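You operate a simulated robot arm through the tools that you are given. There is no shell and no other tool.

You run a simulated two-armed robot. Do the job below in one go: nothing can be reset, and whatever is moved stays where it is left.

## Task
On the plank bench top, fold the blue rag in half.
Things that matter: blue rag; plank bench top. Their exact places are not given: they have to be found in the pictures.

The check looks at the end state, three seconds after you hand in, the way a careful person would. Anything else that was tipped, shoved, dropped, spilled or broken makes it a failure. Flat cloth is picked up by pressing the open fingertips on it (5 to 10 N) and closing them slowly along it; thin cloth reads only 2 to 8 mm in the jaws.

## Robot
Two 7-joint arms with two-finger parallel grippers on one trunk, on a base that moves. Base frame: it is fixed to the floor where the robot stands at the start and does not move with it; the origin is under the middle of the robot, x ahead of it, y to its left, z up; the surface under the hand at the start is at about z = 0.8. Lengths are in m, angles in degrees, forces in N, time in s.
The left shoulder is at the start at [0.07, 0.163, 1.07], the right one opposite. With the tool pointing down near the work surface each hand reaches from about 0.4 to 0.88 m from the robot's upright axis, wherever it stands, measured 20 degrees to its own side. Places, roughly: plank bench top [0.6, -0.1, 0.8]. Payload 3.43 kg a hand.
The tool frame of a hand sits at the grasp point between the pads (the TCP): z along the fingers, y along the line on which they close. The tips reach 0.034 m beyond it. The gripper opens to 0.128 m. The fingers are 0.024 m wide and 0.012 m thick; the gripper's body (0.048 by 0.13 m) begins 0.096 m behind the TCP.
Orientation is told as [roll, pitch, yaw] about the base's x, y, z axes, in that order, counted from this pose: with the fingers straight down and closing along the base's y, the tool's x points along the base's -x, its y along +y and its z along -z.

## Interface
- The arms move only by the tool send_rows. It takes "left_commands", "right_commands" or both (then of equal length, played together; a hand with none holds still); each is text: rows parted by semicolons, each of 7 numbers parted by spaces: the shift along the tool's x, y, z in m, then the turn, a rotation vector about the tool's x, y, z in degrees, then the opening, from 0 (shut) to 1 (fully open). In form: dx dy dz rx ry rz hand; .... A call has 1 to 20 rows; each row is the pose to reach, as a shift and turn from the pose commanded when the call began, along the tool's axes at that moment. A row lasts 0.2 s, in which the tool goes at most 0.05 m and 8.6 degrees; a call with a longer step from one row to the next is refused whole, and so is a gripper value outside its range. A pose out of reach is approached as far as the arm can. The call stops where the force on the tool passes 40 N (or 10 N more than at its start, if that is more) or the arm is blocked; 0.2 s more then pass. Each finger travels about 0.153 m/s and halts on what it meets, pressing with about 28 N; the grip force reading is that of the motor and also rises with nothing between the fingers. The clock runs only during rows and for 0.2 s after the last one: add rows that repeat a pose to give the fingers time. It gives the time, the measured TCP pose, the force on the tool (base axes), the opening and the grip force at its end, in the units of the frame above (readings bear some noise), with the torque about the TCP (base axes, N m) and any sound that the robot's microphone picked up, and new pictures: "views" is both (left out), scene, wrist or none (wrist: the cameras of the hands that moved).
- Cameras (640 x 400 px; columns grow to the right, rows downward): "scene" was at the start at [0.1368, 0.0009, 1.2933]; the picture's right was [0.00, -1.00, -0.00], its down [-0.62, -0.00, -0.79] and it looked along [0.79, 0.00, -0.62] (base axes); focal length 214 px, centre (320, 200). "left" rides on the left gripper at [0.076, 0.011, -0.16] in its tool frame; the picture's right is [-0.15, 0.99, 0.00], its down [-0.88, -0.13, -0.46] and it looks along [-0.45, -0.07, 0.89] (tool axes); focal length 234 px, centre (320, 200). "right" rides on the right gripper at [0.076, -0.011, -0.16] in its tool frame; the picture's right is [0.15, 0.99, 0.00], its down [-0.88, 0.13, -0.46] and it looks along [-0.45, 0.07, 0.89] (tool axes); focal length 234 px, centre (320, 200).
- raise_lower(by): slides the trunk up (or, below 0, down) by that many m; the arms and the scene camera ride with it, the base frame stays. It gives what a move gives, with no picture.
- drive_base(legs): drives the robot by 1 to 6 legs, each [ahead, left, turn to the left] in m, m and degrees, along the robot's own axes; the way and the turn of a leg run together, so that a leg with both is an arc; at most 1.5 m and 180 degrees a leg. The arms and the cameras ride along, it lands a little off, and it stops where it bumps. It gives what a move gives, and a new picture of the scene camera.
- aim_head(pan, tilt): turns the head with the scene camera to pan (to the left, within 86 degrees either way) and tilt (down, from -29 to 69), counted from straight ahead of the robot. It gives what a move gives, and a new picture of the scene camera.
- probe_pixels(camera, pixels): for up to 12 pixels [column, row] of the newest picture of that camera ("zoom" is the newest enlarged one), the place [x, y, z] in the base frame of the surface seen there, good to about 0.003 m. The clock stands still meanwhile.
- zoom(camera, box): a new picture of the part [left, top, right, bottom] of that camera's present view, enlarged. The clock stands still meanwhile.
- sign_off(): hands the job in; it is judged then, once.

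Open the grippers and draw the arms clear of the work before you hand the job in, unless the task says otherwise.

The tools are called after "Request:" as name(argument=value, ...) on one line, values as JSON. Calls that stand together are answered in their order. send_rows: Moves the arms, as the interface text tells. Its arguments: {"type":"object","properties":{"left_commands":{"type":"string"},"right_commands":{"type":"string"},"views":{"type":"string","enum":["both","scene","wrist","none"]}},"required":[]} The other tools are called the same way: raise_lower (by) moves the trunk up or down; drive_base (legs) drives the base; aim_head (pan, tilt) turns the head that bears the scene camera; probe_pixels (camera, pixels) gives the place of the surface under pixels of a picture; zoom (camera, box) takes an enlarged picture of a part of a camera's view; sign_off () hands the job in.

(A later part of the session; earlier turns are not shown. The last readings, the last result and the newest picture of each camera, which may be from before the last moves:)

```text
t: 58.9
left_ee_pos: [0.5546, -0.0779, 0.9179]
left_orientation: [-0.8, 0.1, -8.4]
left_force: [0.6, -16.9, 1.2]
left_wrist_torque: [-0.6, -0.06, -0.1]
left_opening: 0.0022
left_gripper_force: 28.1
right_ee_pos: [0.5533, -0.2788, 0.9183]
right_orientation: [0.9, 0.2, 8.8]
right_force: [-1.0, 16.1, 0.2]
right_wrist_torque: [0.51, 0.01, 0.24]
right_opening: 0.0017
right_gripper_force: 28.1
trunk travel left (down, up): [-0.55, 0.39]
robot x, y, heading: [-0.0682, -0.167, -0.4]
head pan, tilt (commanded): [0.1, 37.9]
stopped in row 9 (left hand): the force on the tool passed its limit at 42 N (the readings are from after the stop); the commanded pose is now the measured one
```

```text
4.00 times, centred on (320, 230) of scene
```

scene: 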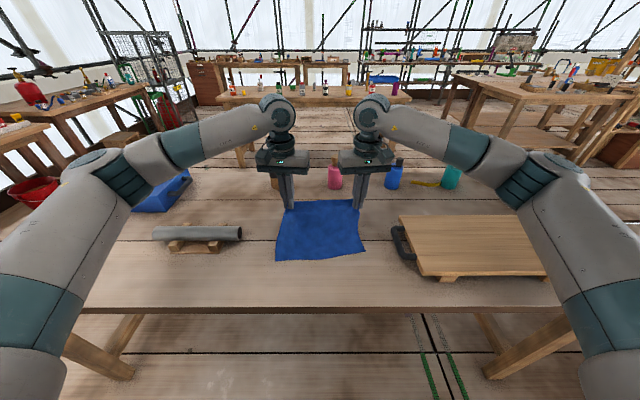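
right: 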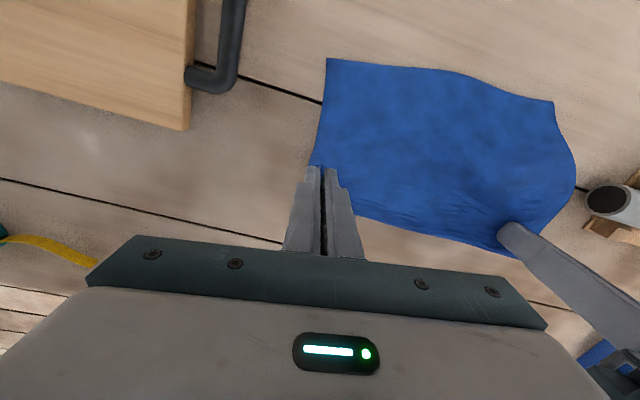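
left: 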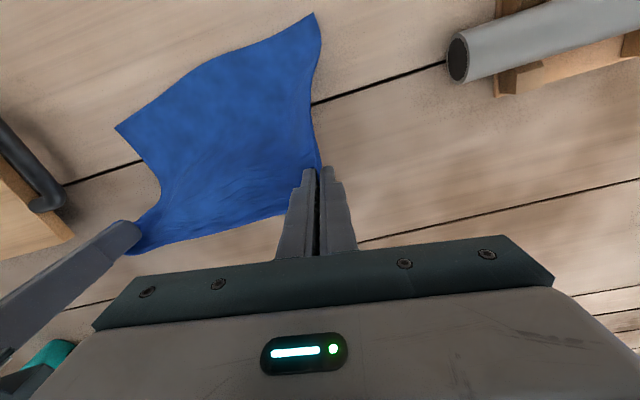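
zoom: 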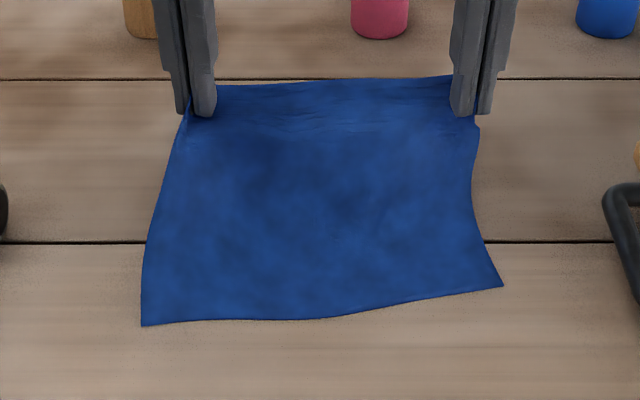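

The cloth between the hands went taut with a 0.201 m spread, so I must keep them about 0.193 m apart. The cloth is whole, with no holes; I probe the near corners again and relax the spread by about 8 mm.

Request:
send_rows(left_commands="0 -0.002 0 0 0 0 0; 0 -0.004 0 0 0 0 0; 0 -0.004 0 0 0 0 0", right_commands="0 0.002 0 0 0 0 0; 0 0.004 0 0 0 0 0; 0 0.004 0 0 0 0 0", views="scene")

Request:
zoom(camera="scene", box=[240, 180, 400, 280])

Request:
probe_pixels(camera="zoom", pixels=[[145, 322], [498, 286], [320, 315], [150, 240], [485, 240], [220, 88], [440, 85], [330, 90], [185, 130], [476, 130], [320, 180], [320, 250]])

```text
t: 59.7
left_ee_pos: [0.554, -0.078, 0.9182]
left_orientation: [-0.6, 0.2, -8.2]
left_force: [0.2, -8.5, 0.6]
left_wrist_torque: [-0.33, 0.0, -0.09]
left_opening: 0.002
left_gripper_force: 27.2
right_ee_pos: [0.5536, -0.278, 0.9178]
right_orientation: [0.5, 0.3, 8.4]
right_force: [0.2, 9.7, 0.4]
right_wrist_torque: [0.29, -0.01, 0.17]
right_opening: 0.0019
right_gripper_force: 28.5
trunk travel left (down, up): [-0.55, 0.39]
robot x, y, heading: [-0.072, -0.1671, -0.2]
head pan, tilt (commanded): [0.1, 37.9]
```

scene: 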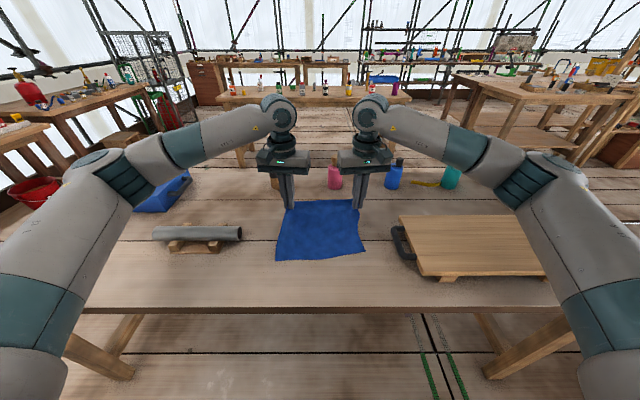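

```text
4.00 times, centred on (320, 230) of scene
```

zoom: 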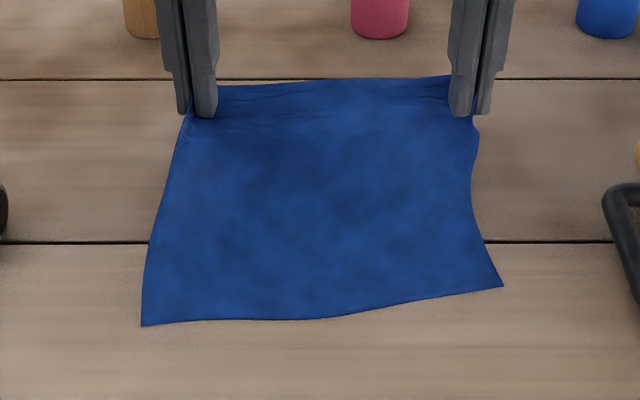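

```text
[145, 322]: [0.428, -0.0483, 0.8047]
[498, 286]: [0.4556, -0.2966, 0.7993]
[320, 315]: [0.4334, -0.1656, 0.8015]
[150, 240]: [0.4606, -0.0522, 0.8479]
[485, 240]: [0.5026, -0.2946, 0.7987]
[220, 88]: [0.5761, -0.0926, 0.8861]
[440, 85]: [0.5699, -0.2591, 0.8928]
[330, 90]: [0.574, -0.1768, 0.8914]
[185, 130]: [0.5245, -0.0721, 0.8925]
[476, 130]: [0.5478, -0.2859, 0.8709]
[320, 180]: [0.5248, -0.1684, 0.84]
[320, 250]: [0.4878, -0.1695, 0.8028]
```

The grips still pull about 9 N against each other, so I bring them in another 3 mm each. Then I use the base to carry the lifted edge back 5 cm, to the top of the fold arc, which also gives the arms room to finish.

Request:
send_rows(left_commands="0 -0.003 0 0 0 0 0; 0 -0.004 0 0 0 0 0; 0 -0.004 0 0 0 0 0", right_commands="0 0.003 0 0 0 0 0; 0 0.004 0 0 0 0 0; 0 0.004 0 0 0 0 0", views="none")

Request:
drive_base(legs=[[-0.06, 0, 0]])

Request:
zoom(camera="scene", box=[240, 180, 400, 280])

```text
t: 60.5
left_ee_pos: [0.553, -0.0831, 0.9174]
left_orientation: [-0.4, 0.2, -8.2]
left_force: [0.4, -0.3, 0.2]
left_wrist_torque: [-0.01, -0.01, -0.03]
left_opening: 0.0021
left_gripper_force: 27.9
right_ee_pos: [0.5533, -0.2754, 0.9183]
right_orientation: [0.7, 0.3, 8.4]
right_force: [-0.8, 0.9, -0.8]
right_wrist_torque: [-0.01, 0.0, 0.01]
right_opening: 0.0018
right_gripper_force: 27.6
trunk travel left (down, up): [-0.55, 0.39]
robot x, y, heading: [-0.071, -0.1707, 0.1]
head pan, tilt (commanded): [0.1, 37.9]
```

```text
t: 61.5
left_ee_pos: [0.4932, -0.0828, 0.9187]
left_orientation: [-0.6, 0.1, -8.2]
left_force: [-1.0, 0.0, 0.3]
left_wrist_torque: [0.0, 0.0, -0.02]
left_opening: 0.0022
left_gripper_force: 28.0
right_ee_pos: [0.4936, -0.2739, 0.9195]
right_orientation: [0.6, 0.2, 8.4]
right_force: [-1.0, -0.8, 0.9]
right_wrist_torque: [-0.02, -0.02, 0.01]
right_opening: 0.0019
right_gripper_force: 27.5
trunk travel left (down, up): [-0.55, 0.39]
robot x, y, heading: [-0.1274, -0.1672, -0.2]
head pan, tilt (commanded): [0.1, 37.9]
```

scene: 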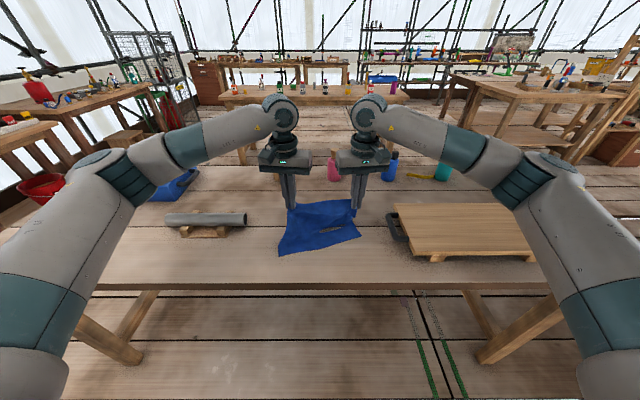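

```text
4.00 times, centred on (320, 230) of scene
```

zoom: 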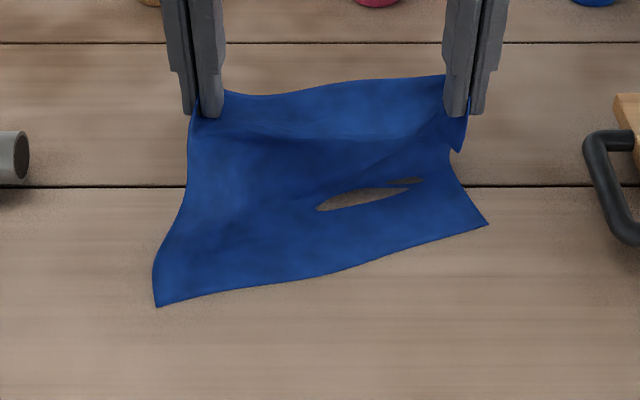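

The near edge now slants from (156,306) to (487,224) in the zoom. I probe where the near corners and the slack cloth are.

Request:
probe_pixels(camera="zoom", pixels=[[158, 302], [483, 224], [320, 275], [160, 250], [450, 165], [330, 90], [195, 130], [460, 148], [320, 150], [360, 198], [250, 210], [400, 215]])

```text
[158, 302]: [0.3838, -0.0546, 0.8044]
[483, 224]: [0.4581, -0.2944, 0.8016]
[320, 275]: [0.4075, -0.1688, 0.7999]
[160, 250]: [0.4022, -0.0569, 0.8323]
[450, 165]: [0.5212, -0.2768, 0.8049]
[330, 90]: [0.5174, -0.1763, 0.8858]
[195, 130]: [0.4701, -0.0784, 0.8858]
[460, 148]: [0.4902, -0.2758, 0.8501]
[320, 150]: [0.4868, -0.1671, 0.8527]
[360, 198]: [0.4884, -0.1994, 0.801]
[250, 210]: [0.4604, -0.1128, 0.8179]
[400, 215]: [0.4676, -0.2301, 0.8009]
```

The left side slid back instead of folding, because the vertical fingers keep the cloth from curling forward. I undo this by moving both hands forward to x≈0.60 and a bit lower, to pull the rag straight, and will then redo the fold with the fingers tilted forward.

Request:
send_rows(left_commands="-0.0133 0.0019 0.003 0 0 0 0; -0.0265 0.0038 0.008 0 0 0 0; -0.0398 0.0057 0.013 0 0 0 0; -0.053 0.0077 0.018 0 0 0 0; -0.0663 0.0096 0.023 0 0 0 0; -0.0795 0.0115 0.028 0 0 0 0; -0.0928 0.0134 0.032 0 0 0 0; -0.106 0.0153 0.035 0 0 0 0; -0.106 0.0153 0.035 0 0 0 0", right_commands="-0.0132 -0.002 0.003 0 0 0 0; -0.0265 -0.0039 0.008 0 0 0 0; -0.0397 -0.0059 0.013 0 0 0 0; -0.0529 -0.0078 0.018 0 0 0 0; -0.0661 -0.0098 0.023 0 0 0 0; -0.0794 -0.0117 0.028 0 0 0 0; -0.0926 -0.0137 0.032 0 0 0 0; -0.1058 -0.0156 0.035 0 0 0 0; -0.1058 -0.0156 0.035 0 0 0 0", views="scene")

Request:
zoom(camera="scene", box=[240, 180, 400, 280])

Request:
probe_pixels(camera="zoom", pixels=[[320, 150], [320, 200], [320, 100]])

```text
t: 63.5
left_ee_pos: [0.6024, -0.0827, 0.8836]
left_orientation: [-0.6, 0.2, -8.3]
left_force: [-0.4, -0.1, 1.0]
left_wrist_torque: [0.02, -0.04, 0.0]
left_opening: 0.002
left_gripper_force: 27.9
right_ee_pos: [0.6016, -0.2731, 0.8827]
right_orientation: [0.6, 0.2, 8.4]
right_force: [0.7, 1.0, -0.5]
right_wrist_torque: [0.0, -0.03, -0.03]
right_opening: 0.0021
right_gripper_force: 28.2
trunk travel left (down, up): [-0.55, 0.39]
robot x, y, heading: [-0.1307, -0.1629, -0.4]
head pan, tilt (commanded): [0.1, 37.9]
```

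scene: 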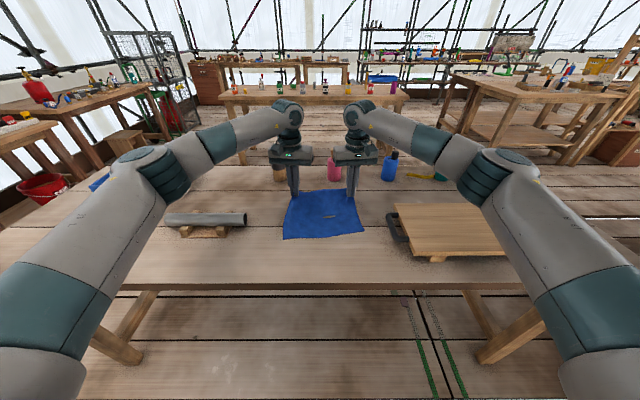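

```text
4.00 times, centred on (320, 230) of scene
```

zoom: 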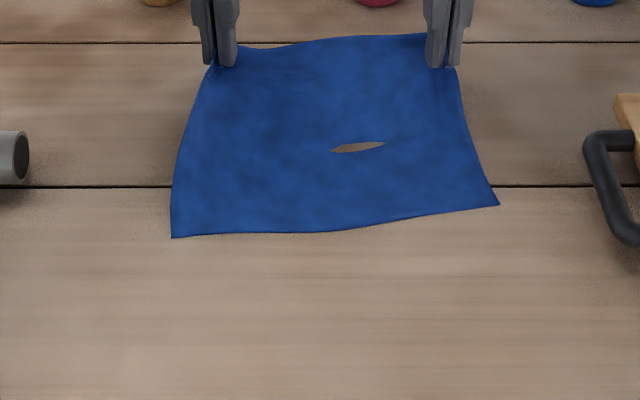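

```text
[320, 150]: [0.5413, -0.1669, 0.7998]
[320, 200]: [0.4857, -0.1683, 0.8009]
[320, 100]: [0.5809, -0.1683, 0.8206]
```

The rag is straight again, with the near edge from (172,237) to (498,205) in the zoom. I probe it and then drive the base back 7 cm; the hands will carry the lifted edge back with them, and after that I start from a tilted pose.

Request:
probe_pixels(camera="zoom", pixels=[[175, 234], [494, 206], [320, 227], [185, 150], [470, 120], [250, 60], [400, 60]])

```text
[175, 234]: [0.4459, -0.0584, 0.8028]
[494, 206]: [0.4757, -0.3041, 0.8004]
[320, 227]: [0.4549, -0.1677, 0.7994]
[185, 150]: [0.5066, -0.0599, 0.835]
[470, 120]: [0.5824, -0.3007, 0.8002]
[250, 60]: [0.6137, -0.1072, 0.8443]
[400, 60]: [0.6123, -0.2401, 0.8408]
```

Near corners are NL (0.444,-0.058) and NR (0.474,-0.305). I pull both hands 3 cm further forward and slightly lower, to tension the rag and square up the near edge before folding.

Request:
send_rows(left_commands="-0.0099 0.0014 0.003 0 0 0 0; -0.0198 0.0029 0.006 0 0 0 0; -0.0297 0.0043 0.008 0 0 0 0; -0.0297 0.0043 0.008 0 0 0 0", right_commands="-0.0099 -0.0015 0.003 0 0 0 0; -0.0198 -0.0029 0.006 0 0 0 0; -0.0297 -0.0044 0.008 0 0 0 0; -0.0297 -0.0044 0.008 0 0 0 0", views="scene")

Request:
zoom(camera="scene", box=[240, 160, 400, 260])

```text
t: 64.5
left_ee_pos: [0.632, -0.0838, 0.8744]
left_orientation: [-0.7, 0.2, -8.3]
left_force: [-0.2, 0.1, 0.0]
left_wrist_torque: [-0.03, -0.02, -0.02]
left_opening: 0.0021
left_gripper_force: 28.0
right_ee_pos: [0.6308, -0.2711, 0.8734]
right_orientation: [0.5, 0.2, 8.5]
right_force: [0.0, -0.1, 0.2]
right_wrist_torque: [0.0, -0.01, 0.03]
right_opening: 0.0019
right_gripper_force: 27.7
trunk travel left (down, up): [-0.55, 0.39]
robot x, y, heading: [-0.1329, -0.1659, -0.1]
head pan, tilt (commanded): [0.1, 37.9]
```

scene: 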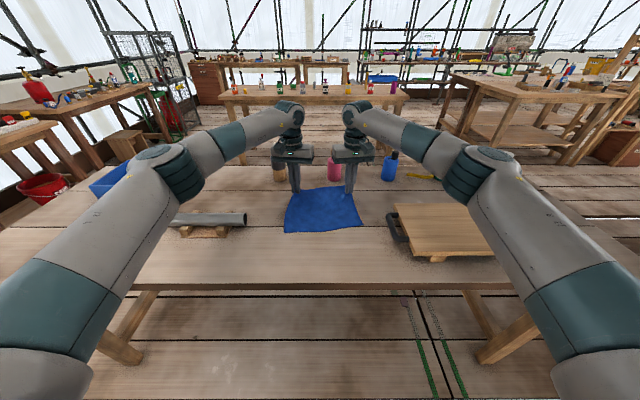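

```text
4.00 times, centred on (320, 210) of scene
```

zoom: 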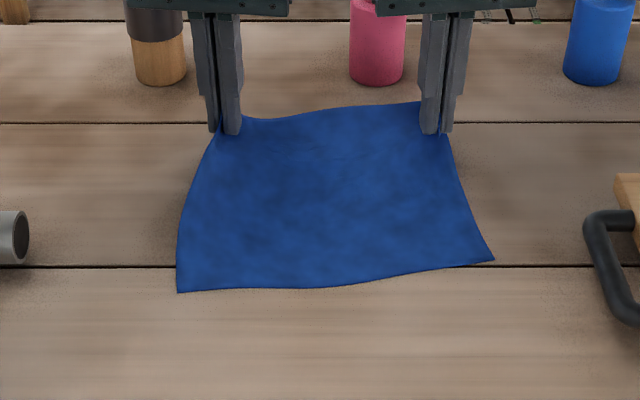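

Request:
probe_pixels(camera="zoom", pixels=[[181, 288], [490, 259], [330, 285], [190, 200], [460, 180], [330, 120], [320, 200], [250, 240], [400, 230]])

```text
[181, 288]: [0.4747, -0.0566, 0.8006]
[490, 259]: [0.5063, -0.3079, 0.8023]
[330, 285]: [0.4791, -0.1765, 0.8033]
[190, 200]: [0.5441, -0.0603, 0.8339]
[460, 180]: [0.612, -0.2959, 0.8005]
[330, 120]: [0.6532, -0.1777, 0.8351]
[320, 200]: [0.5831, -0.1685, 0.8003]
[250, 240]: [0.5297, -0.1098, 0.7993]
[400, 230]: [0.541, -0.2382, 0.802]
```

The rag slides easily and came along whole: NL (0.473,-0.057), NR (0.506,-0.308). I check how the cloth sits in each gripper before folding.

Request:
zoom(camera="right", box=[200, 80, 440, 230])

Request:
zoom(camera="left", box=[200, 80, 440, 230])

Request:
zoom(camera="scene", box=[280, 170, 376, 230])

```text
2.67 times, centred on (320, 155) of right
```

zoom: 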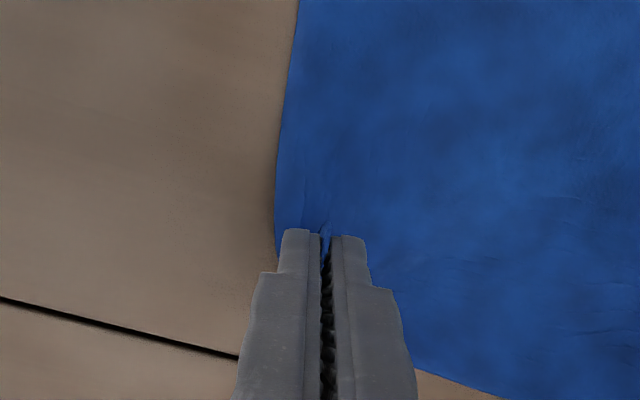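

```text
2.67 times, centred on (320, 155) of left
```

zoom: 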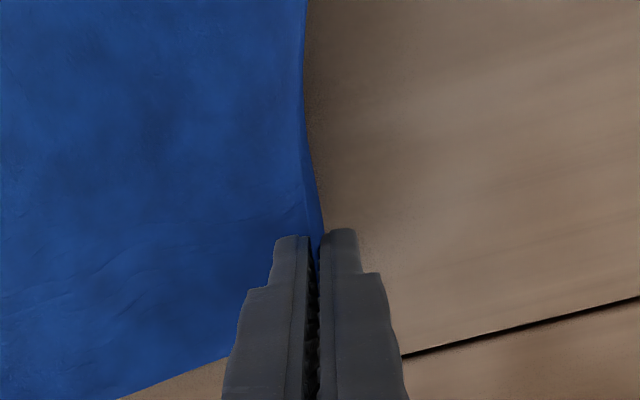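

```text
6.67 times, centred on (328, 200) of scene
```

zoom: 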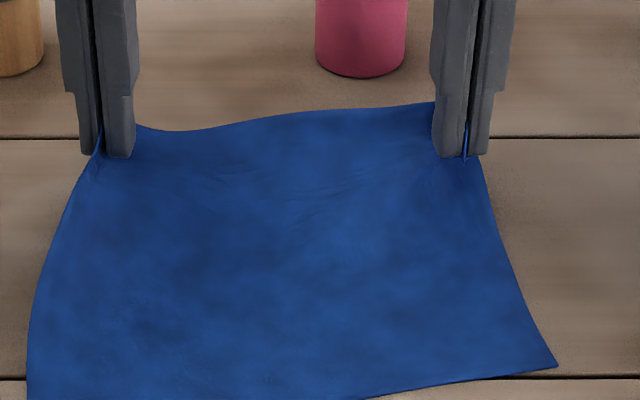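

The pinches hold the cloth so that it naturally leaves the pads towards the robot. So instead of folding it over, I will lift the rag until it hangs, swing the hands back so that the near edge trails ahead on the bench, lay that half down, and bring the held edge forward on top of it. First I lift and move back in steps.

Request:
send_rows(left_commands="0.0142 -0.0021 -0.018 0 0 0 0; 0.0285 -0.0042 -0.036 0 0 0 0; 0.0427 -0.0062 -0.054 0 0 0 0; 0.057 -0.0083 -0.072 0 0 0 0; 0.0712 -0.0104 -0.09 0 0 0 0; 0.0935 -0.0136 -0.098 0 0 0 0; 0.1158 -0.0169 -0.106 0 0 0 0; 0.138 -0.0201 -0.113 0 0 0 0; 0.1603 -0.0234 -0.12 0 0 0 0; 0.1603 -0.0234 -0.12 0 0 0 0", right_commands="0.0142 0.0021 -0.012 0 0 0 0; 0.0285 0.0042 -0.024 0 0 0 0; 0.0427 0.0064 -0.036 0 0 0 0; 0.057 0.0085 -0.048 0 0 0 0; 0.0712 0.0106 -0.06 0 0 0 0; 0.0935 0.0139 -0.065 0 0 0 0; 0.1157 0.0173 -0.07 0 0 0 0; 0.138 0.0206 -0.075 0 0 0 0; 0.1602 0.0239 -0.08 0 0 0 0; 0.1602 0.0239 -0.08 0 0 0 0", views="scene")

Request:
zoom(camera="scene", box=[240, 170, 400, 270])

```text
t: 66.7
left_ee_pos: [0.4711, -0.082, 0.9948]
left_orientation: [-0.6, 0.1, -8.2]
left_force: [0.0, -0.1, -0.7]
left_wrist_torque: [-0.05, -0.02, -0.01]
left_opening: 0.002
left_gripper_force: 28.0
right_ee_pos: [0.4678, -0.2732, 0.9533]
right_orientation: [0.6, 0.4, 8.4]
right_force: [-1.1, 0.9, -0.1]
right_wrist_torque: [-0.01, 0.01, 0.05]
right_opening: 0.0018
right_gripper_force: 27.7
trunk travel left (down, up): [-0.55, 0.39]
robot x, y, heading: [-0.13, -0.1675, -0.4]
head pan, tilt (commanded): [0.1, 37.9]
```

scene: 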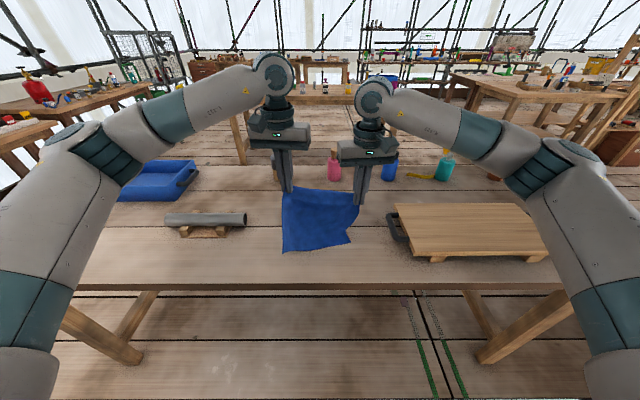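

```text
4.00 times, centred on (320, 220) of scene
```

zoom: 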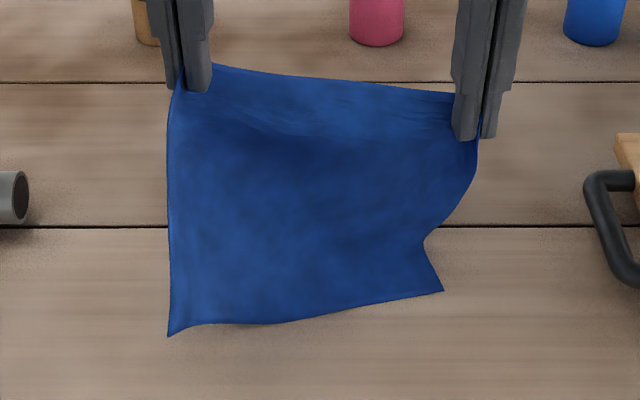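

Request:
probe_pixels(camera="zoom", pixels=[[173, 331], [440, 289], [300, 318], [172, 240], [428, 240], [470, 180], [320, 90], [320, 150], [320, 200], [320, 260], [400, 260], [220, 260]])

```text
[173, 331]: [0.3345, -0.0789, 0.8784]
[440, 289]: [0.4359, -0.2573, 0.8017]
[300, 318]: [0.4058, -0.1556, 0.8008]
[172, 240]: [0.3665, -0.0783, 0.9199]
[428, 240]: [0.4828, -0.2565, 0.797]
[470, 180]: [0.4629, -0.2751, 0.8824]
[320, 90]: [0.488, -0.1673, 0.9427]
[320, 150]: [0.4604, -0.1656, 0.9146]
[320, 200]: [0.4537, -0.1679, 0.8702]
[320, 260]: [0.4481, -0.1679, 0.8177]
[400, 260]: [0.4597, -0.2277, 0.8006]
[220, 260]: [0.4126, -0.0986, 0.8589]
```

The right side folds nicely, but on the left the pinched ridge now runs along the side edge and holds the near-left corner up at (0.335,-0.079,0.878). My turning the yaw towards 0 caused that, so I go back forward and down while turning both hands out again to about ∓45°.

Request:
send_rows(left_commands="-0.0124 0.0018 0.006 0 0 4.6 0; -0.0248 0.0036 0.015 0 0 9.2 0; -0.0371 0.0054 0.027 0 0 13.9 0; -0.0495 0.0072 0.04 0 0 18.5 0; -0.0619 0.0089 0.054 0 0 23.1 0; -0.0743 0.0107 0.068 0 0 27.7 0; -0.0866 0.0125 0.082 0 0 32.4 0; -0.099 0.0143 0.095 0 0 37 0; -0.099 0.0143 0.095 0 0 37 0", right_commands="-0.0124 -0.0018 0.004 0 0 -4.6 0; -0.0247 -0.0037 0.01 0 0 -9.2 0; -0.0371 -0.0055 0.018 0 0 -13.9 0; -0.0495 -0.0073 0.027 0 0 -18.5 0; -0.0618 -0.0091 0.036 0 0 -23.1 0; -0.0742 -0.011 0.045 0 0 -27.7 0; -0.0865 -0.0128 0.054 0 0 -32.4 0; -0.0989 -0.0146 0.063 0 0 -37 0; -0.0989 -0.0146 0.063 0 0 -37 0", views="both")

Request:
zoom(camera="scene", box=[240, 170, 400, 270])

```text
t: 68.7
left_ee_pos: [0.5707, -0.083, 0.9003]
left_orientation: [-0.6, -0.1, -45.3]
left_force: [-0.5, -0.7, -0.3]
left_wrist_torque: [0.01, -0.03, 0.05]
left_opening: 0.0019
left_gripper_force: 27.8
right_ee_pos: [0.5709, -0.2741, 0.8918]
right_orientation: [0.6, -0.1, 45.5]
right_force: [0.1, 0.7, 0.0]
right_wrist_torque: [-0.03, 0.0, -0.05]
right_opening: 0.002
right_gripper_force: 27.9
trunk travel left (down, up): [-0.55, 0.39]
robot x, y, heading: [-0.1296, -0.1666, -0.4]
head pan, tilt (commanded): [0.1, 37.9]
```

scene: 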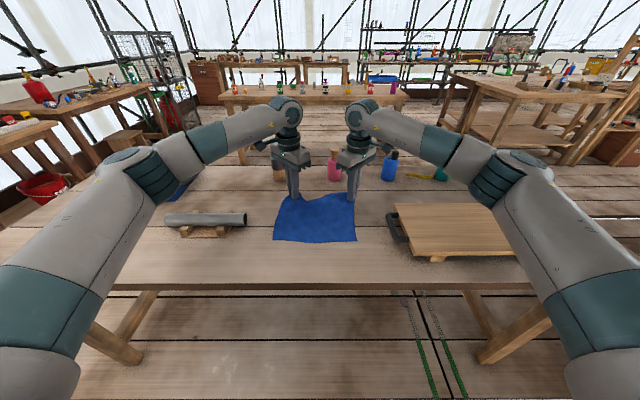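
right: 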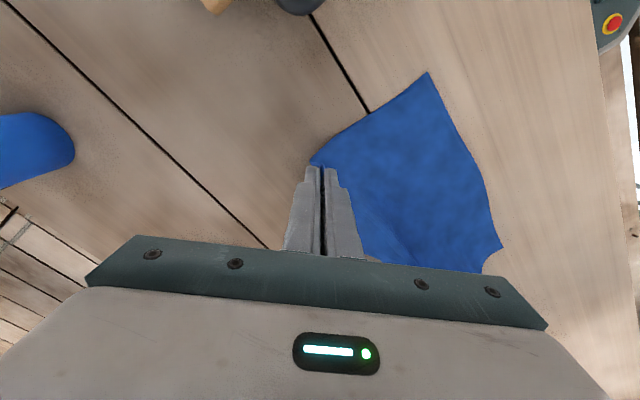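
left: 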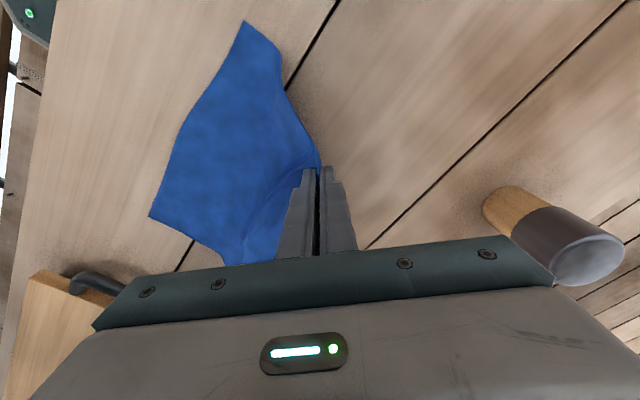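

```text
4.00 times, centred on (320, 220) of scene
```

zoom: 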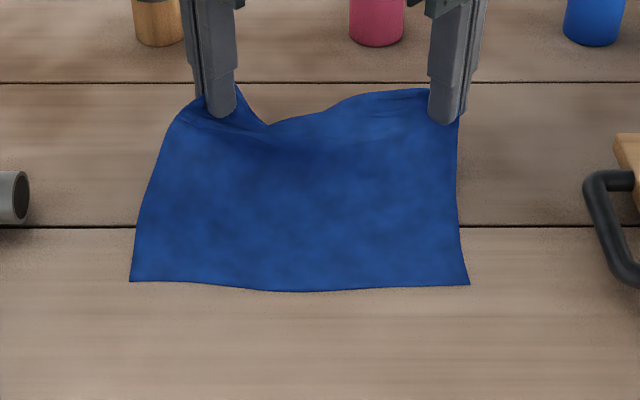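

Much better: the near edge is straight, from (130,281) to (470,284) in the zoom. I probe it.

Request:
probe_pixels(camera="zoom", pixels=[[134, 278], [466, 281], [300, 288], [150, 210], [456, 200], [265, 125], [300, 180], [300, 230], [185, 110], [457, 130], [230, 110], [390, 95]])

```text
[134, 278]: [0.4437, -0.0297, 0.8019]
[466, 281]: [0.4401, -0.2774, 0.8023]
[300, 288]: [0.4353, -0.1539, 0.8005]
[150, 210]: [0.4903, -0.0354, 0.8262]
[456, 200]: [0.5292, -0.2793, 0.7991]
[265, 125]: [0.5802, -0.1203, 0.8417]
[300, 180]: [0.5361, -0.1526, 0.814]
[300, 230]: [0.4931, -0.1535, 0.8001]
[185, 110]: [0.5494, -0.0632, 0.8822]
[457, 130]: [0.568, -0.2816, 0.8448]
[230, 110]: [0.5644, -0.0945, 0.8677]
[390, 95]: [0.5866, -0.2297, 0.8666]
```

The near edge lies at x≈0.44 and the grips are at x≈0.571. Now I fold over: both hands move back and over with the fingers progressively tilting forward to 30°, and shift slightly left to centre on the rag.

Request:
send_rows(left_commands="0.0076 -0.0037 -0.0016 -2.1 -2.1 0 0; 0.0152 -0.0074 -0.0032 -4.3 -4.2 0 0; 0.0229 -0.0112 -0.0048 -6.4 -6.4 0 0; 0.0305 -0.0149 -0.0064 -8.6 -8.5 0 0; 0.0381 -0.0186 -0.008 -10.7 -10.6 0 0; 0.0454 -0.0227 -0.0065 -12.5 -12.4 0 0; 0.0527 -0.0267 -0.005 -14.2 -14.1 0 0; 0.06 -0.0308 -0.0035 -16 -15.9 0 0; 0.0672 -0.0348 -0.002 -17.8 -17.6 0 0; 0.0745 -0.0389 -0.0005 -19.5 -19.4 0 0; 0.0818 -0.0429 0.001 -21.3 -21.1 0 0; 0.0818 -0.0429 0.001 -21.3 -21.1 0 0", right_commands="0.004 0.0072 -0.0022 2.1 -2.1 0 0; 0.0081 0.0145 -0.0044 4.3 -4.2 0 0; 0.0121 0.0217 -0.0066 6.4 -6.3 0 0; 0.0162 0.029 -0.0088 8.6 -8.4 0 0; 0.0202 0.0362 -0.011 10.7 -10.5 0 0; 0.0245 0.0432 -0.0097 12.5 -12.3 0 0; 0.0288 0.0502 -0.0083 14.3 -14 0 0; 0.0331 0.0572 -0.007 16 -15.8 0 0; 0.0374 0.0642 -0.0057 17.8 -17.5 0 0; 0.0417 0.0712 -0.0043 19.6 -19.3 0 0; 0.046 0.0782 -0.003 21.4 -21 0 0; 0.046 0.0782 -0.003 21.4 -21 0 0", views="both")

Request:
zoom(camera="scene", box=[240, 170, 400, 270])

```text
t: 71.3
left_ee_pos: [0.4811, -0.0549, 0.8983]
left_orientation: [21.7, -20.8, -49.2]
left_force: [-0.2, -1.0, -0.5]
left_wrist_torque: [-0.08, 0.03, 0.0]
left_opening: 0.002
left_gripper_force: 27.9
right_ee_pos: [0.4809, -0.2502, 0.8961]
right_orientation: [-21.7, -20.7, 49.2]
right_force: [0.1, 0.3, -0.2]
right_wrist_torque: [0.02, 0.01, 0.02]
right_opening: 0.0016
right_gripper_force: 27.9
trunk travel left (down, up): [-0.55, 0.39]
robot x, y, heading: [-0.1323, -0.1664, -0.1]
head pan, tilt (commanded): [0.1, 37.9]
```

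scene: 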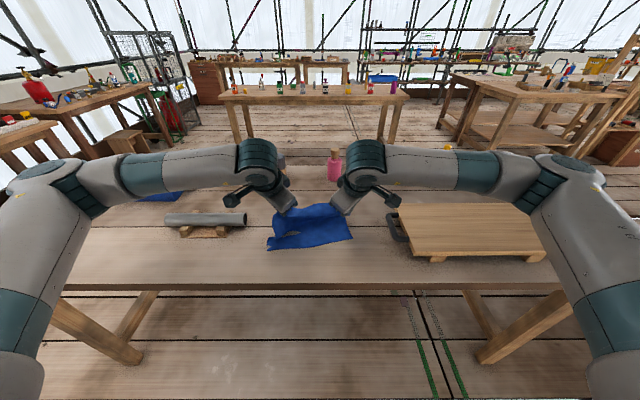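
right: 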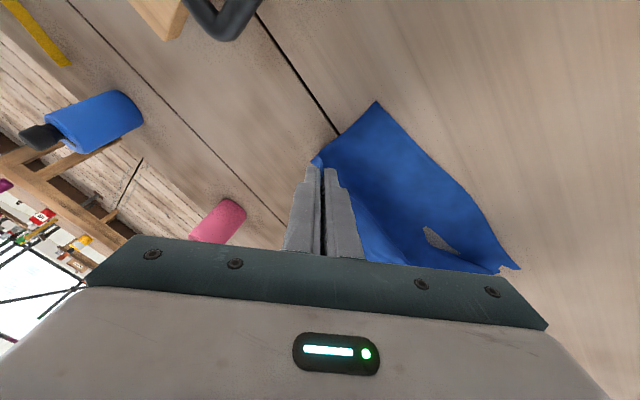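
left: 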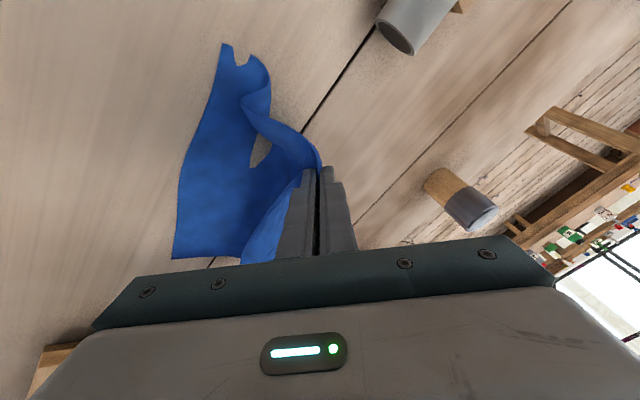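

```text
4.00 times, centred on (320, 220) of scene
```

zoom: 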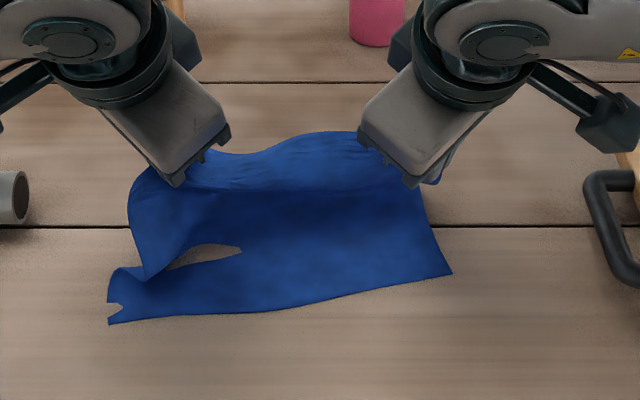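

The fold is forming, with the near edge still on the bench from (108,322) to (452,273). I probe it to see how far it slid.

Request:
probe_pixels(camera="zoom", pixels=[[114, 320], [448, 272], [280, 308], [114, 280], [135, 220], [145, 272], [300, 135], [300, 200], [300, 250], [200, 290], [430, 220], [205, 250]])

```text
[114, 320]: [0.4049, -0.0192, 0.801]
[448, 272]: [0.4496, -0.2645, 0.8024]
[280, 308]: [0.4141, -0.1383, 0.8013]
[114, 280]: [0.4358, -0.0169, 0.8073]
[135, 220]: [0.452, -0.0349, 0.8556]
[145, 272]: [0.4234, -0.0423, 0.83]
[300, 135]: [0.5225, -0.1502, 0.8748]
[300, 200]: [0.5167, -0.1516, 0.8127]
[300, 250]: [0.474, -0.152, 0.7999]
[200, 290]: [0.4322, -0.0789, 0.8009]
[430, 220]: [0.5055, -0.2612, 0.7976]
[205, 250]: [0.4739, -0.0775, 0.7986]
```

The left side keeps bulging the wrong way because of how its ridge was pinched, while the right, with its lighter pinch, folds well. I return forward and down to lay the rag flat again, then re-pinch the left corner with the lighter technique.

Request:
send_rows(left_commands="-0.0051 0.0045 0.0083 2.1 2.1 0 0; -0.0102 0.0089 0.0166 4.3 4.2 0 0; -0.0153 0.0134 0.0249 6.4 6.3 0 0; -0.0204 0.0178 0.0332 8.5 8.4 0 0; -0.0256 0.0223 0.0415 10.7 10.6 0 0; -0.0307 0.0268 0.0497 12.8 12.7 0 0; -0.0358 0.0312 0.058 14.9 14.8 0 0; -0.0409 0.0357 0.0663 17 16.9 0 0; -0.046 0.0401 0.0746 19.2 19 0 0; -0.0511 0.0446 0.0829 21.3 21.1 0 0; -0.0511 0.0446 0.0829 21.3 21.1 0 0", right_commands="-0.0044 -0.0052 0.0083 -2.1 2.1 0 0; -0.0088 -0.0103 0.0166 -4.3 4.2 0 0; -0.0131 -0.0155 0.0249 -6.4 6.3 0 0; -0.0175 -0.0207 0.0332 -8.6 8.4 0 0; -0.0219 -0.0259 0.0415 -10.7 10.5 0 0; -0.0263 -0.031 0.0497 -12.8 12.6 0 0; -0.0307 -0.0362 0.058 -15 14.7 0 0; -0.035 -0.0414 0.0663 -17.1 16.8 0 0; -0.0394 -0.0465 0.0746 -19.3 18.9 0 0; -0.0438 -0.0517 0.0829 -21.4 21 0 0; -0.0438 -0.0517 0.0829 -21.4 21 0 0", views="both")

Request:
zoom(camera="scene", box=[240, 170, 400, 270])

```text
t: 73.7
left_ee_pos: [0.5805, -0.0614, 0.8589]
left_orientation: [-0.6, -0.2, -45.3]
left_force: [0.5, -0.4, -0.2]
left_wrist_torque: [0.03, -0.05, -0.01]
left_opening: 0.0025
left_gripper_force: 27.8
right_ee_pos: [0.5814, -0.2561, 0.8561]
right_orientation: [0.7, -0.2, 45.4]
right_force: [0.1, 0.4, 0.3]
right_wrist_torque: [-0.02, -0.04, -0.02]
right_opening: 0.002
right_gripper_force: 28.2
trunk travel left (down, up): [-0.55, 0.39]
robot x, y, heading: [-0.1291, -0.1657, -0.3]
head pan, tilt (commanded): [0.1, 37.9]
```

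scene: 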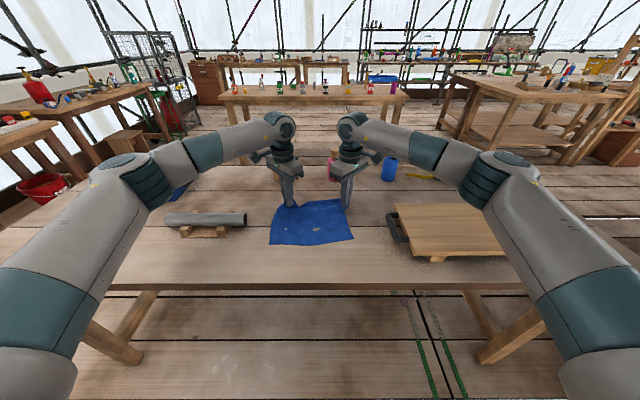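
right: 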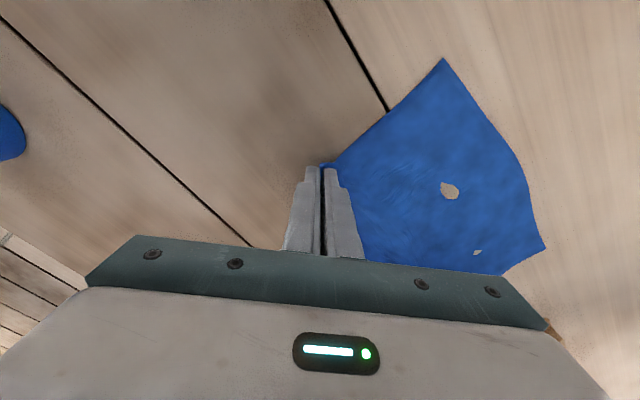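
left: 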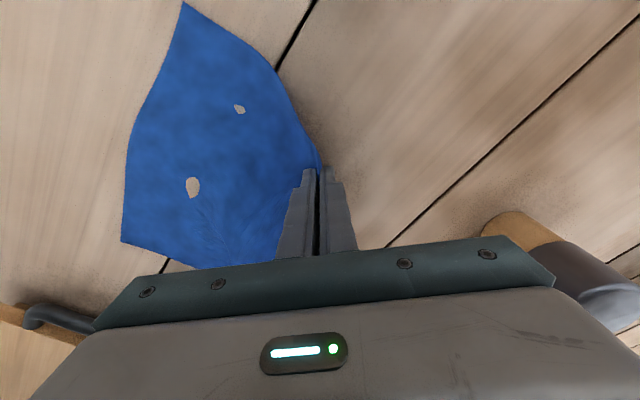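

```text
4.00 times, centred on (320, 220) of scene
```

zoom: 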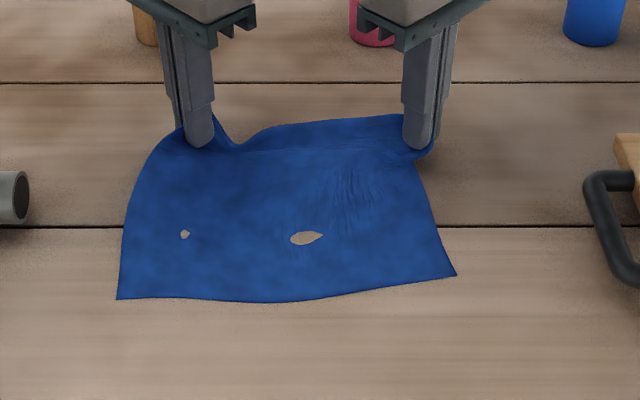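

The rag is laid back mostly flat. I lower the left hand close to the bench, open it slowly to free the left corner, and raise it clear, while the right keeps its hold.

Request:
send_rows(left_commands="0 0 0.005 0 0 0 0; 0 0 0.01 0 0 0 0; 0 0 0.015 0 0 0 0; 0 0 0.017 0 0 0 0.05; 0 0 0.017 0 0 0 0.1; 0 0 0.017 0 0 0 0.2; 0 0 0.017 0 0 0 0.3; 0 0 0.017 0 0 0 0.4; 0 0 0.012 0 0 0 0.5; 0 0 0.002 0 0 0 0.5; 0 0 -0.015 0 0 0 0.5; 0 0 -0.035 0 0 0 0.5; 0 0 -0.06 0 0 0 0.5; 0 0.02 -0.06 0 0 0 0.5; 0 0.06 -0.06 0 0 0 0.5; 0 0.09 -0.06 0 0 0 0.5", right_commands="0 0 0.005 0 0 0 0; 0 0 0.01 0 0 0 0; 0 0 0.013 0 0 0 0; 0 0 0.013 0 0 0 0; 0 0 0.013 0 0 0 0; 0 0 0.013 0 0 0 0; 0 0 0.013 0 0 0 0; 0 0 0.013 0 0 0 0; 0 0 0.013 0 0 0 0; 0 0 0.013 0 0 0 0; 0 0 0.013 0 0 0 0; 0 0 0.013 0 0 0 0; 0 0 0.013 0 0 0 0; 0 0 0.013 0 0 0 0; 0 0 0.013 0 0 0 0; 0 0 0.013 0 0 0 0", views="both")

Request:
zoom(camera="scene", box=[240, 170, 400, 270])

```text
t: 77.1
left_ee_pos: [0.5809, -0.0595, 0.9195]
left_orientation: [-0.5, -0.2, -45.2]
left_force: [-0.4, 0.1, 0.0]
left_wrist_torque: [-0.01, -0.02, 0.01]
left_opening: 0.0641
left_gripper_force: 0.1
left hand out of reach, approached as far as the arm can: row 14, 15, 16
right_ee_pos: [0.5807, -0.2557, 0.8428]
right_orientation: [0.6, -0.1, 45.5]
right_force: [-0.5, -0.9, 0.1]
right_wrist_torque: [-0.01, -0.04, 0.02]
right_opening: 0.0019
right_gripper_force: 28.0
trunk travel left (down, up): [-0.55, 0.39]
robot x, y, heading: [-0.1282, -0.1672, -0.1]
head pan, tilt (commanded): [0.1, 37.9]
```

scene: 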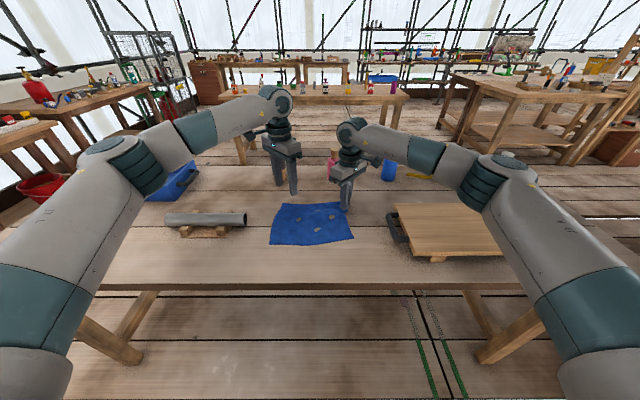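
right: 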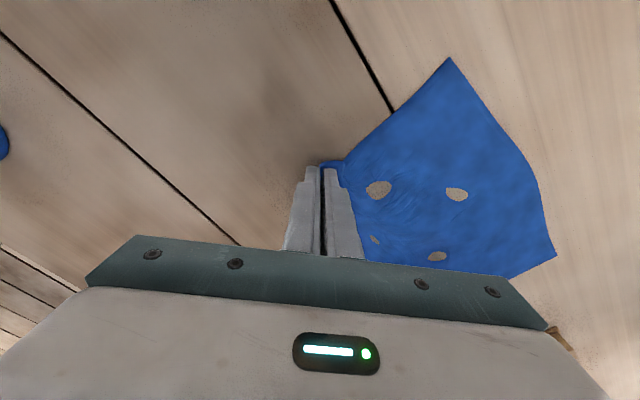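
left: 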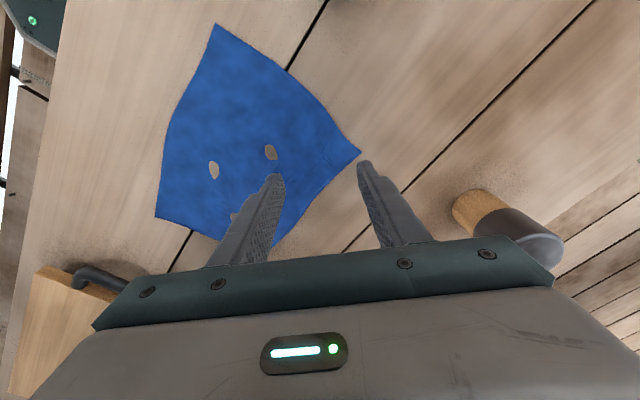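

```text
4.00 times, centred on (320, 220) of scene
```

zoom: 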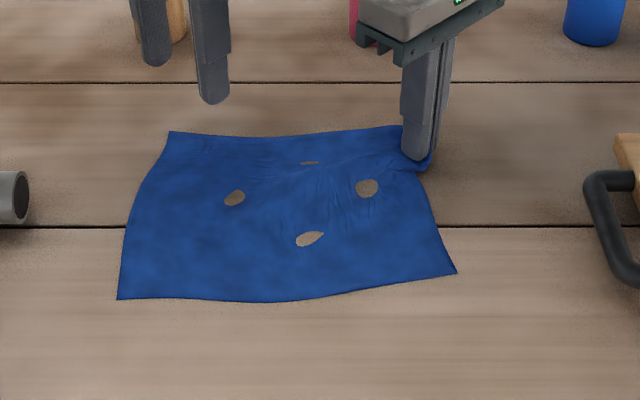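

Released, the left corner lies flat again at (170,132) in the zoom, so the cloth springs back cleanly. I probe the corners to aim the new left pinch.

Request:
probe_pixels(camera="zoom", pixels=[[172, 134], [121, 296], [453, 272], [290, 300], [300, 138], [140, 210], [173, 137], [385, 128]])

Request:
probe_pixels(camera="left", pixels=[[356, 151], [350, 153], [217, 28], [158, 213], [330, 110]])

```text
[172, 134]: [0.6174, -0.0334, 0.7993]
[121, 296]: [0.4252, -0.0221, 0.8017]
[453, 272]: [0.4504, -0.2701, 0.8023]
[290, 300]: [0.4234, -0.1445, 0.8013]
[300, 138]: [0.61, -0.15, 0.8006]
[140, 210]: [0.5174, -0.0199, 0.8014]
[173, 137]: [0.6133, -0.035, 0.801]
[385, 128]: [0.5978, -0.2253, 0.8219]
```

```text
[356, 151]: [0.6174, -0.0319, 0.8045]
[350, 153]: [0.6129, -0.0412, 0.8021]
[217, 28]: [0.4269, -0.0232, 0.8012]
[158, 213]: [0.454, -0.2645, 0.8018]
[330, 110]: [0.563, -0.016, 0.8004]
```

FL is at (0.618,-0.031), beyond the left arm's reach at this yaw. I also release the right corner so that it lies flat, raise it, and drive the base forward 7 cm, to re-pinch both corners evenly with the light technique.

Request:
send_rows(right_commands="0 0 0.002 0 0 0 0.03; 0 0 0.002 0 0 0 0.08; 0 0 0.002 0 0 0 0.15; 0 0 0.002 0 0 0 0.25; 0 0 0.002 0 0 0 0.35; 0 0 0.002 0 0 0 0.45; 0 0 -0.003 0 0 0 0.5; 0 0 -0.015 0 0 0 0.5; 0 0 -0.035 0 0 0 0.5; 0 0 -0.06 0 0 0 0.5; 0 0 -0.08 0 0 0 0.5", views="wrist")

Request:
drive_base(legs=[[0.07, 0, 0]])

Request:
zoom(camera="scene", box=[240, 180, 400, 280])

```text
t: 79.5
left_ee_pos: [0.5806, -0.0588, 0.9202]
left_orientation: [-0.6, -0.2, -45.1]
left_force: [-0.1, 0.4, 0.9]
left_wrist_torque: [-0.01, 0.01, 0.03]
left_opening: 0.0637
left_gripper_force: 0.0
right_ee_pos: [0.5799, -0.257, 0.9249]
right_orientation: [0.8, -0.1, 45.5]
right_force: [-0.3, -0.8, -0.8]
right_wrist_torque: [0.01, 0.0, -0.01]
right_opening: 0.0641
right_gripper_force: 0.1
trunk travel left (down, up): [-0.55, 0.39]
robot x, y, heading: [-0.1299, -0.1661, -0.1]
head pan, tilt (commanded): [0.1, 37.9]
```

right: 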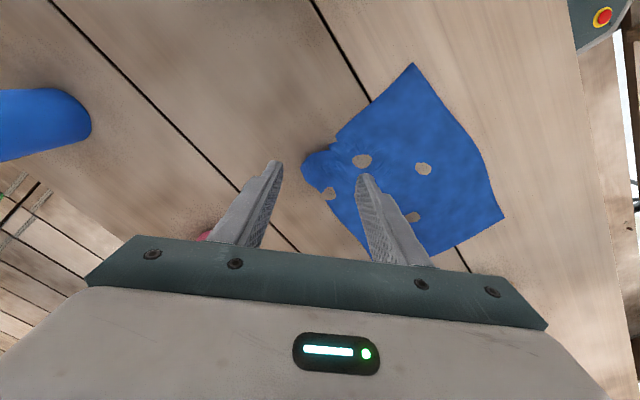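

```text
t: 80.5
left_ee_pos: [0.6526, -0.0598, 0.9198]
left_orientation: [-0.6, -0.1, -45.2]
left_force: [0.6, -0.7, -0.7]
left_wrist_torque: [-0.03, 0.05, 0.01]
left_opening: 0.064
left_gripper_force: 0.1
right_ee_pos: [0.6529, -0.2571, 0.9243]
right_orientation: [0.6, -0.2, 45.3]
right_force: [0.6, 0.9, 0.0]
right_wrist_torque: [-0.04, 0.04, 0.03]
right_opening: 0.064
right_gripper_force: 0.0
trunk travel left (down, up): [-0.55, 0.39]
robot x, y, heading: [-0.0601, -0.1659, -0.2]
head pan, tilt (commanded): [0.1, 37.9]
```

scene: 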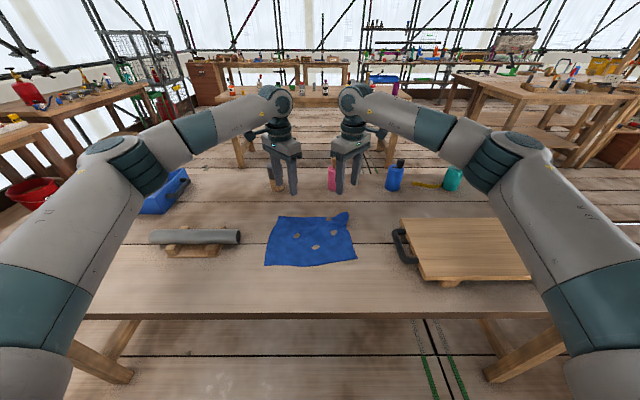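

```text
4.00 times, centred on (320, 230) of scene
```

zoom: 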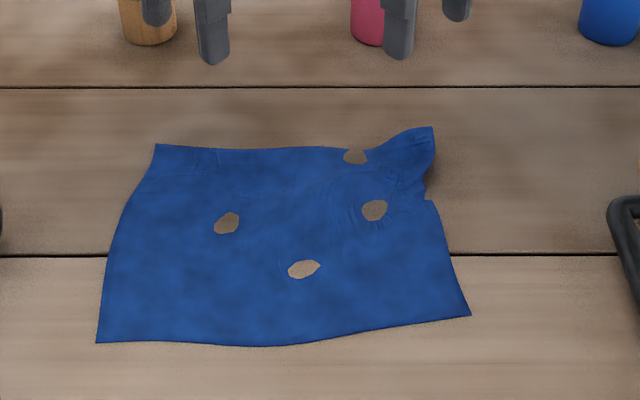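

The left corner is flat, but the right corner stays partly curled up near (415,145) in the zoom. I probe the heights there and around the wood-coloured spots.

Request:
probe_pixels(camera="zoom", pixels=[[158, 147], [430, 130], [434, 160], [425, 190], [420, 150], [400, 150], [467, 313], [99, 340], [375, 210], [303, 269], [227, 223], [355, 157]])

Request:
zoom(camera="right", box=[200, 60, 520, 260])

```text
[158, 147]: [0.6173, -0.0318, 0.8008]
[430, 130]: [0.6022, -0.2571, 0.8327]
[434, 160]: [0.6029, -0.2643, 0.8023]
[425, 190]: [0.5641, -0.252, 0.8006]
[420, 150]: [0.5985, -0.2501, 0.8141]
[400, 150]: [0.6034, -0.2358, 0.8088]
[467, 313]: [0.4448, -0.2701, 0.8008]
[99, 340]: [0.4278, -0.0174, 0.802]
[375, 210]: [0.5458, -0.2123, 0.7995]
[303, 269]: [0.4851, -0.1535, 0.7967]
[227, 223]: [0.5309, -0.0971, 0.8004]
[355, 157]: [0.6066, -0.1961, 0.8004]
```

```text
2.00 times, centred on (360, 160) of right
```

zoom: 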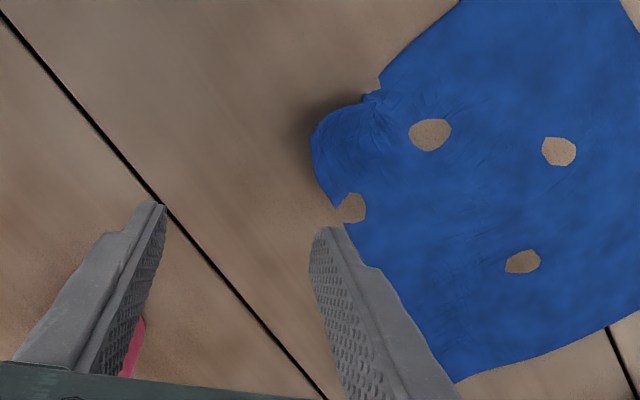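

Some cloth points at the right corner look stuck in the bench surface; earlier they came free when lifted. Before re-pinching, I test whether the left wrist can turn the other way, to yaw +45, since that would allow a cleaner grip with the ridge parallel to the fold line.

Request:
send_rows(left_commands="0.01 0 -0.01 0 0 -6 0.5; 0.02 0 -0.02 0 0 -12 0.5; 0.02 0 -0.02 0 0 -18 0.5; 0.02 0 -0.02 0 0 -24 0.5; 0.02 0 -0.02 0 0 -30 0.5; 0.02 0 -0.02 0 0 -36 0.5; 0.02 0 -0.02 0 0 -42 0.5; 0.02 0 -0.02 0 0 -48 0.5; 0.02 0 -0.02 0 0 -54 0.5; 0.02 0 -0.02 0 0 -60 0.5; 0.02 0 -0.02 0 0 -66 0.5; 0.02 0 -0.02 0 0 -72 0.5; 0.02 0 -0.02 0 0 -78 0.5; 0.02 0 -0.02 0 0 -84 0.5; 0.02 0 -0.02 0 0 -90 0.5; 0.02 0 -0.02 0 0 -90 0.5", views="scene")

```text
t: 83.9
left_ee_pos: [0.6383, -0.0457, 0.9416]
left_orientation: [-0.2, 0.6, 44.8]
left_force: [0.2, 0.3, -0.7]
left_wrist_torque: [0.01, -0.01, 0.0]
left_opening: 0.0639
left_gripper_force: 0.0
right_ee_pos: [0.6524, -0.2575, 0.9242]
right_orientation: [0.8, -0.1, 45.4]
right_force: [0.5, 0.4, 0.3]
right_wrist_torque: [-0.03, -0.01, -0.02]
right_opening: 0.0643
right_gripper_force: 0.0
trunk travel left (down, up): [-0.55, 0.39]
robot x, y, heading: [-0.0576, -0.1675, -0.3]
head pan, tilt (commanded): [0.1, 37.9]
```

scene: 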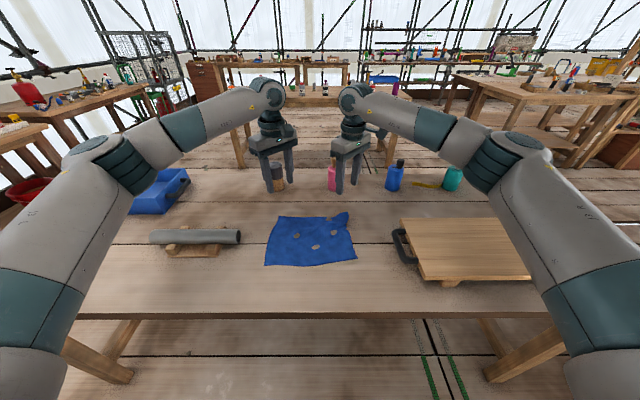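

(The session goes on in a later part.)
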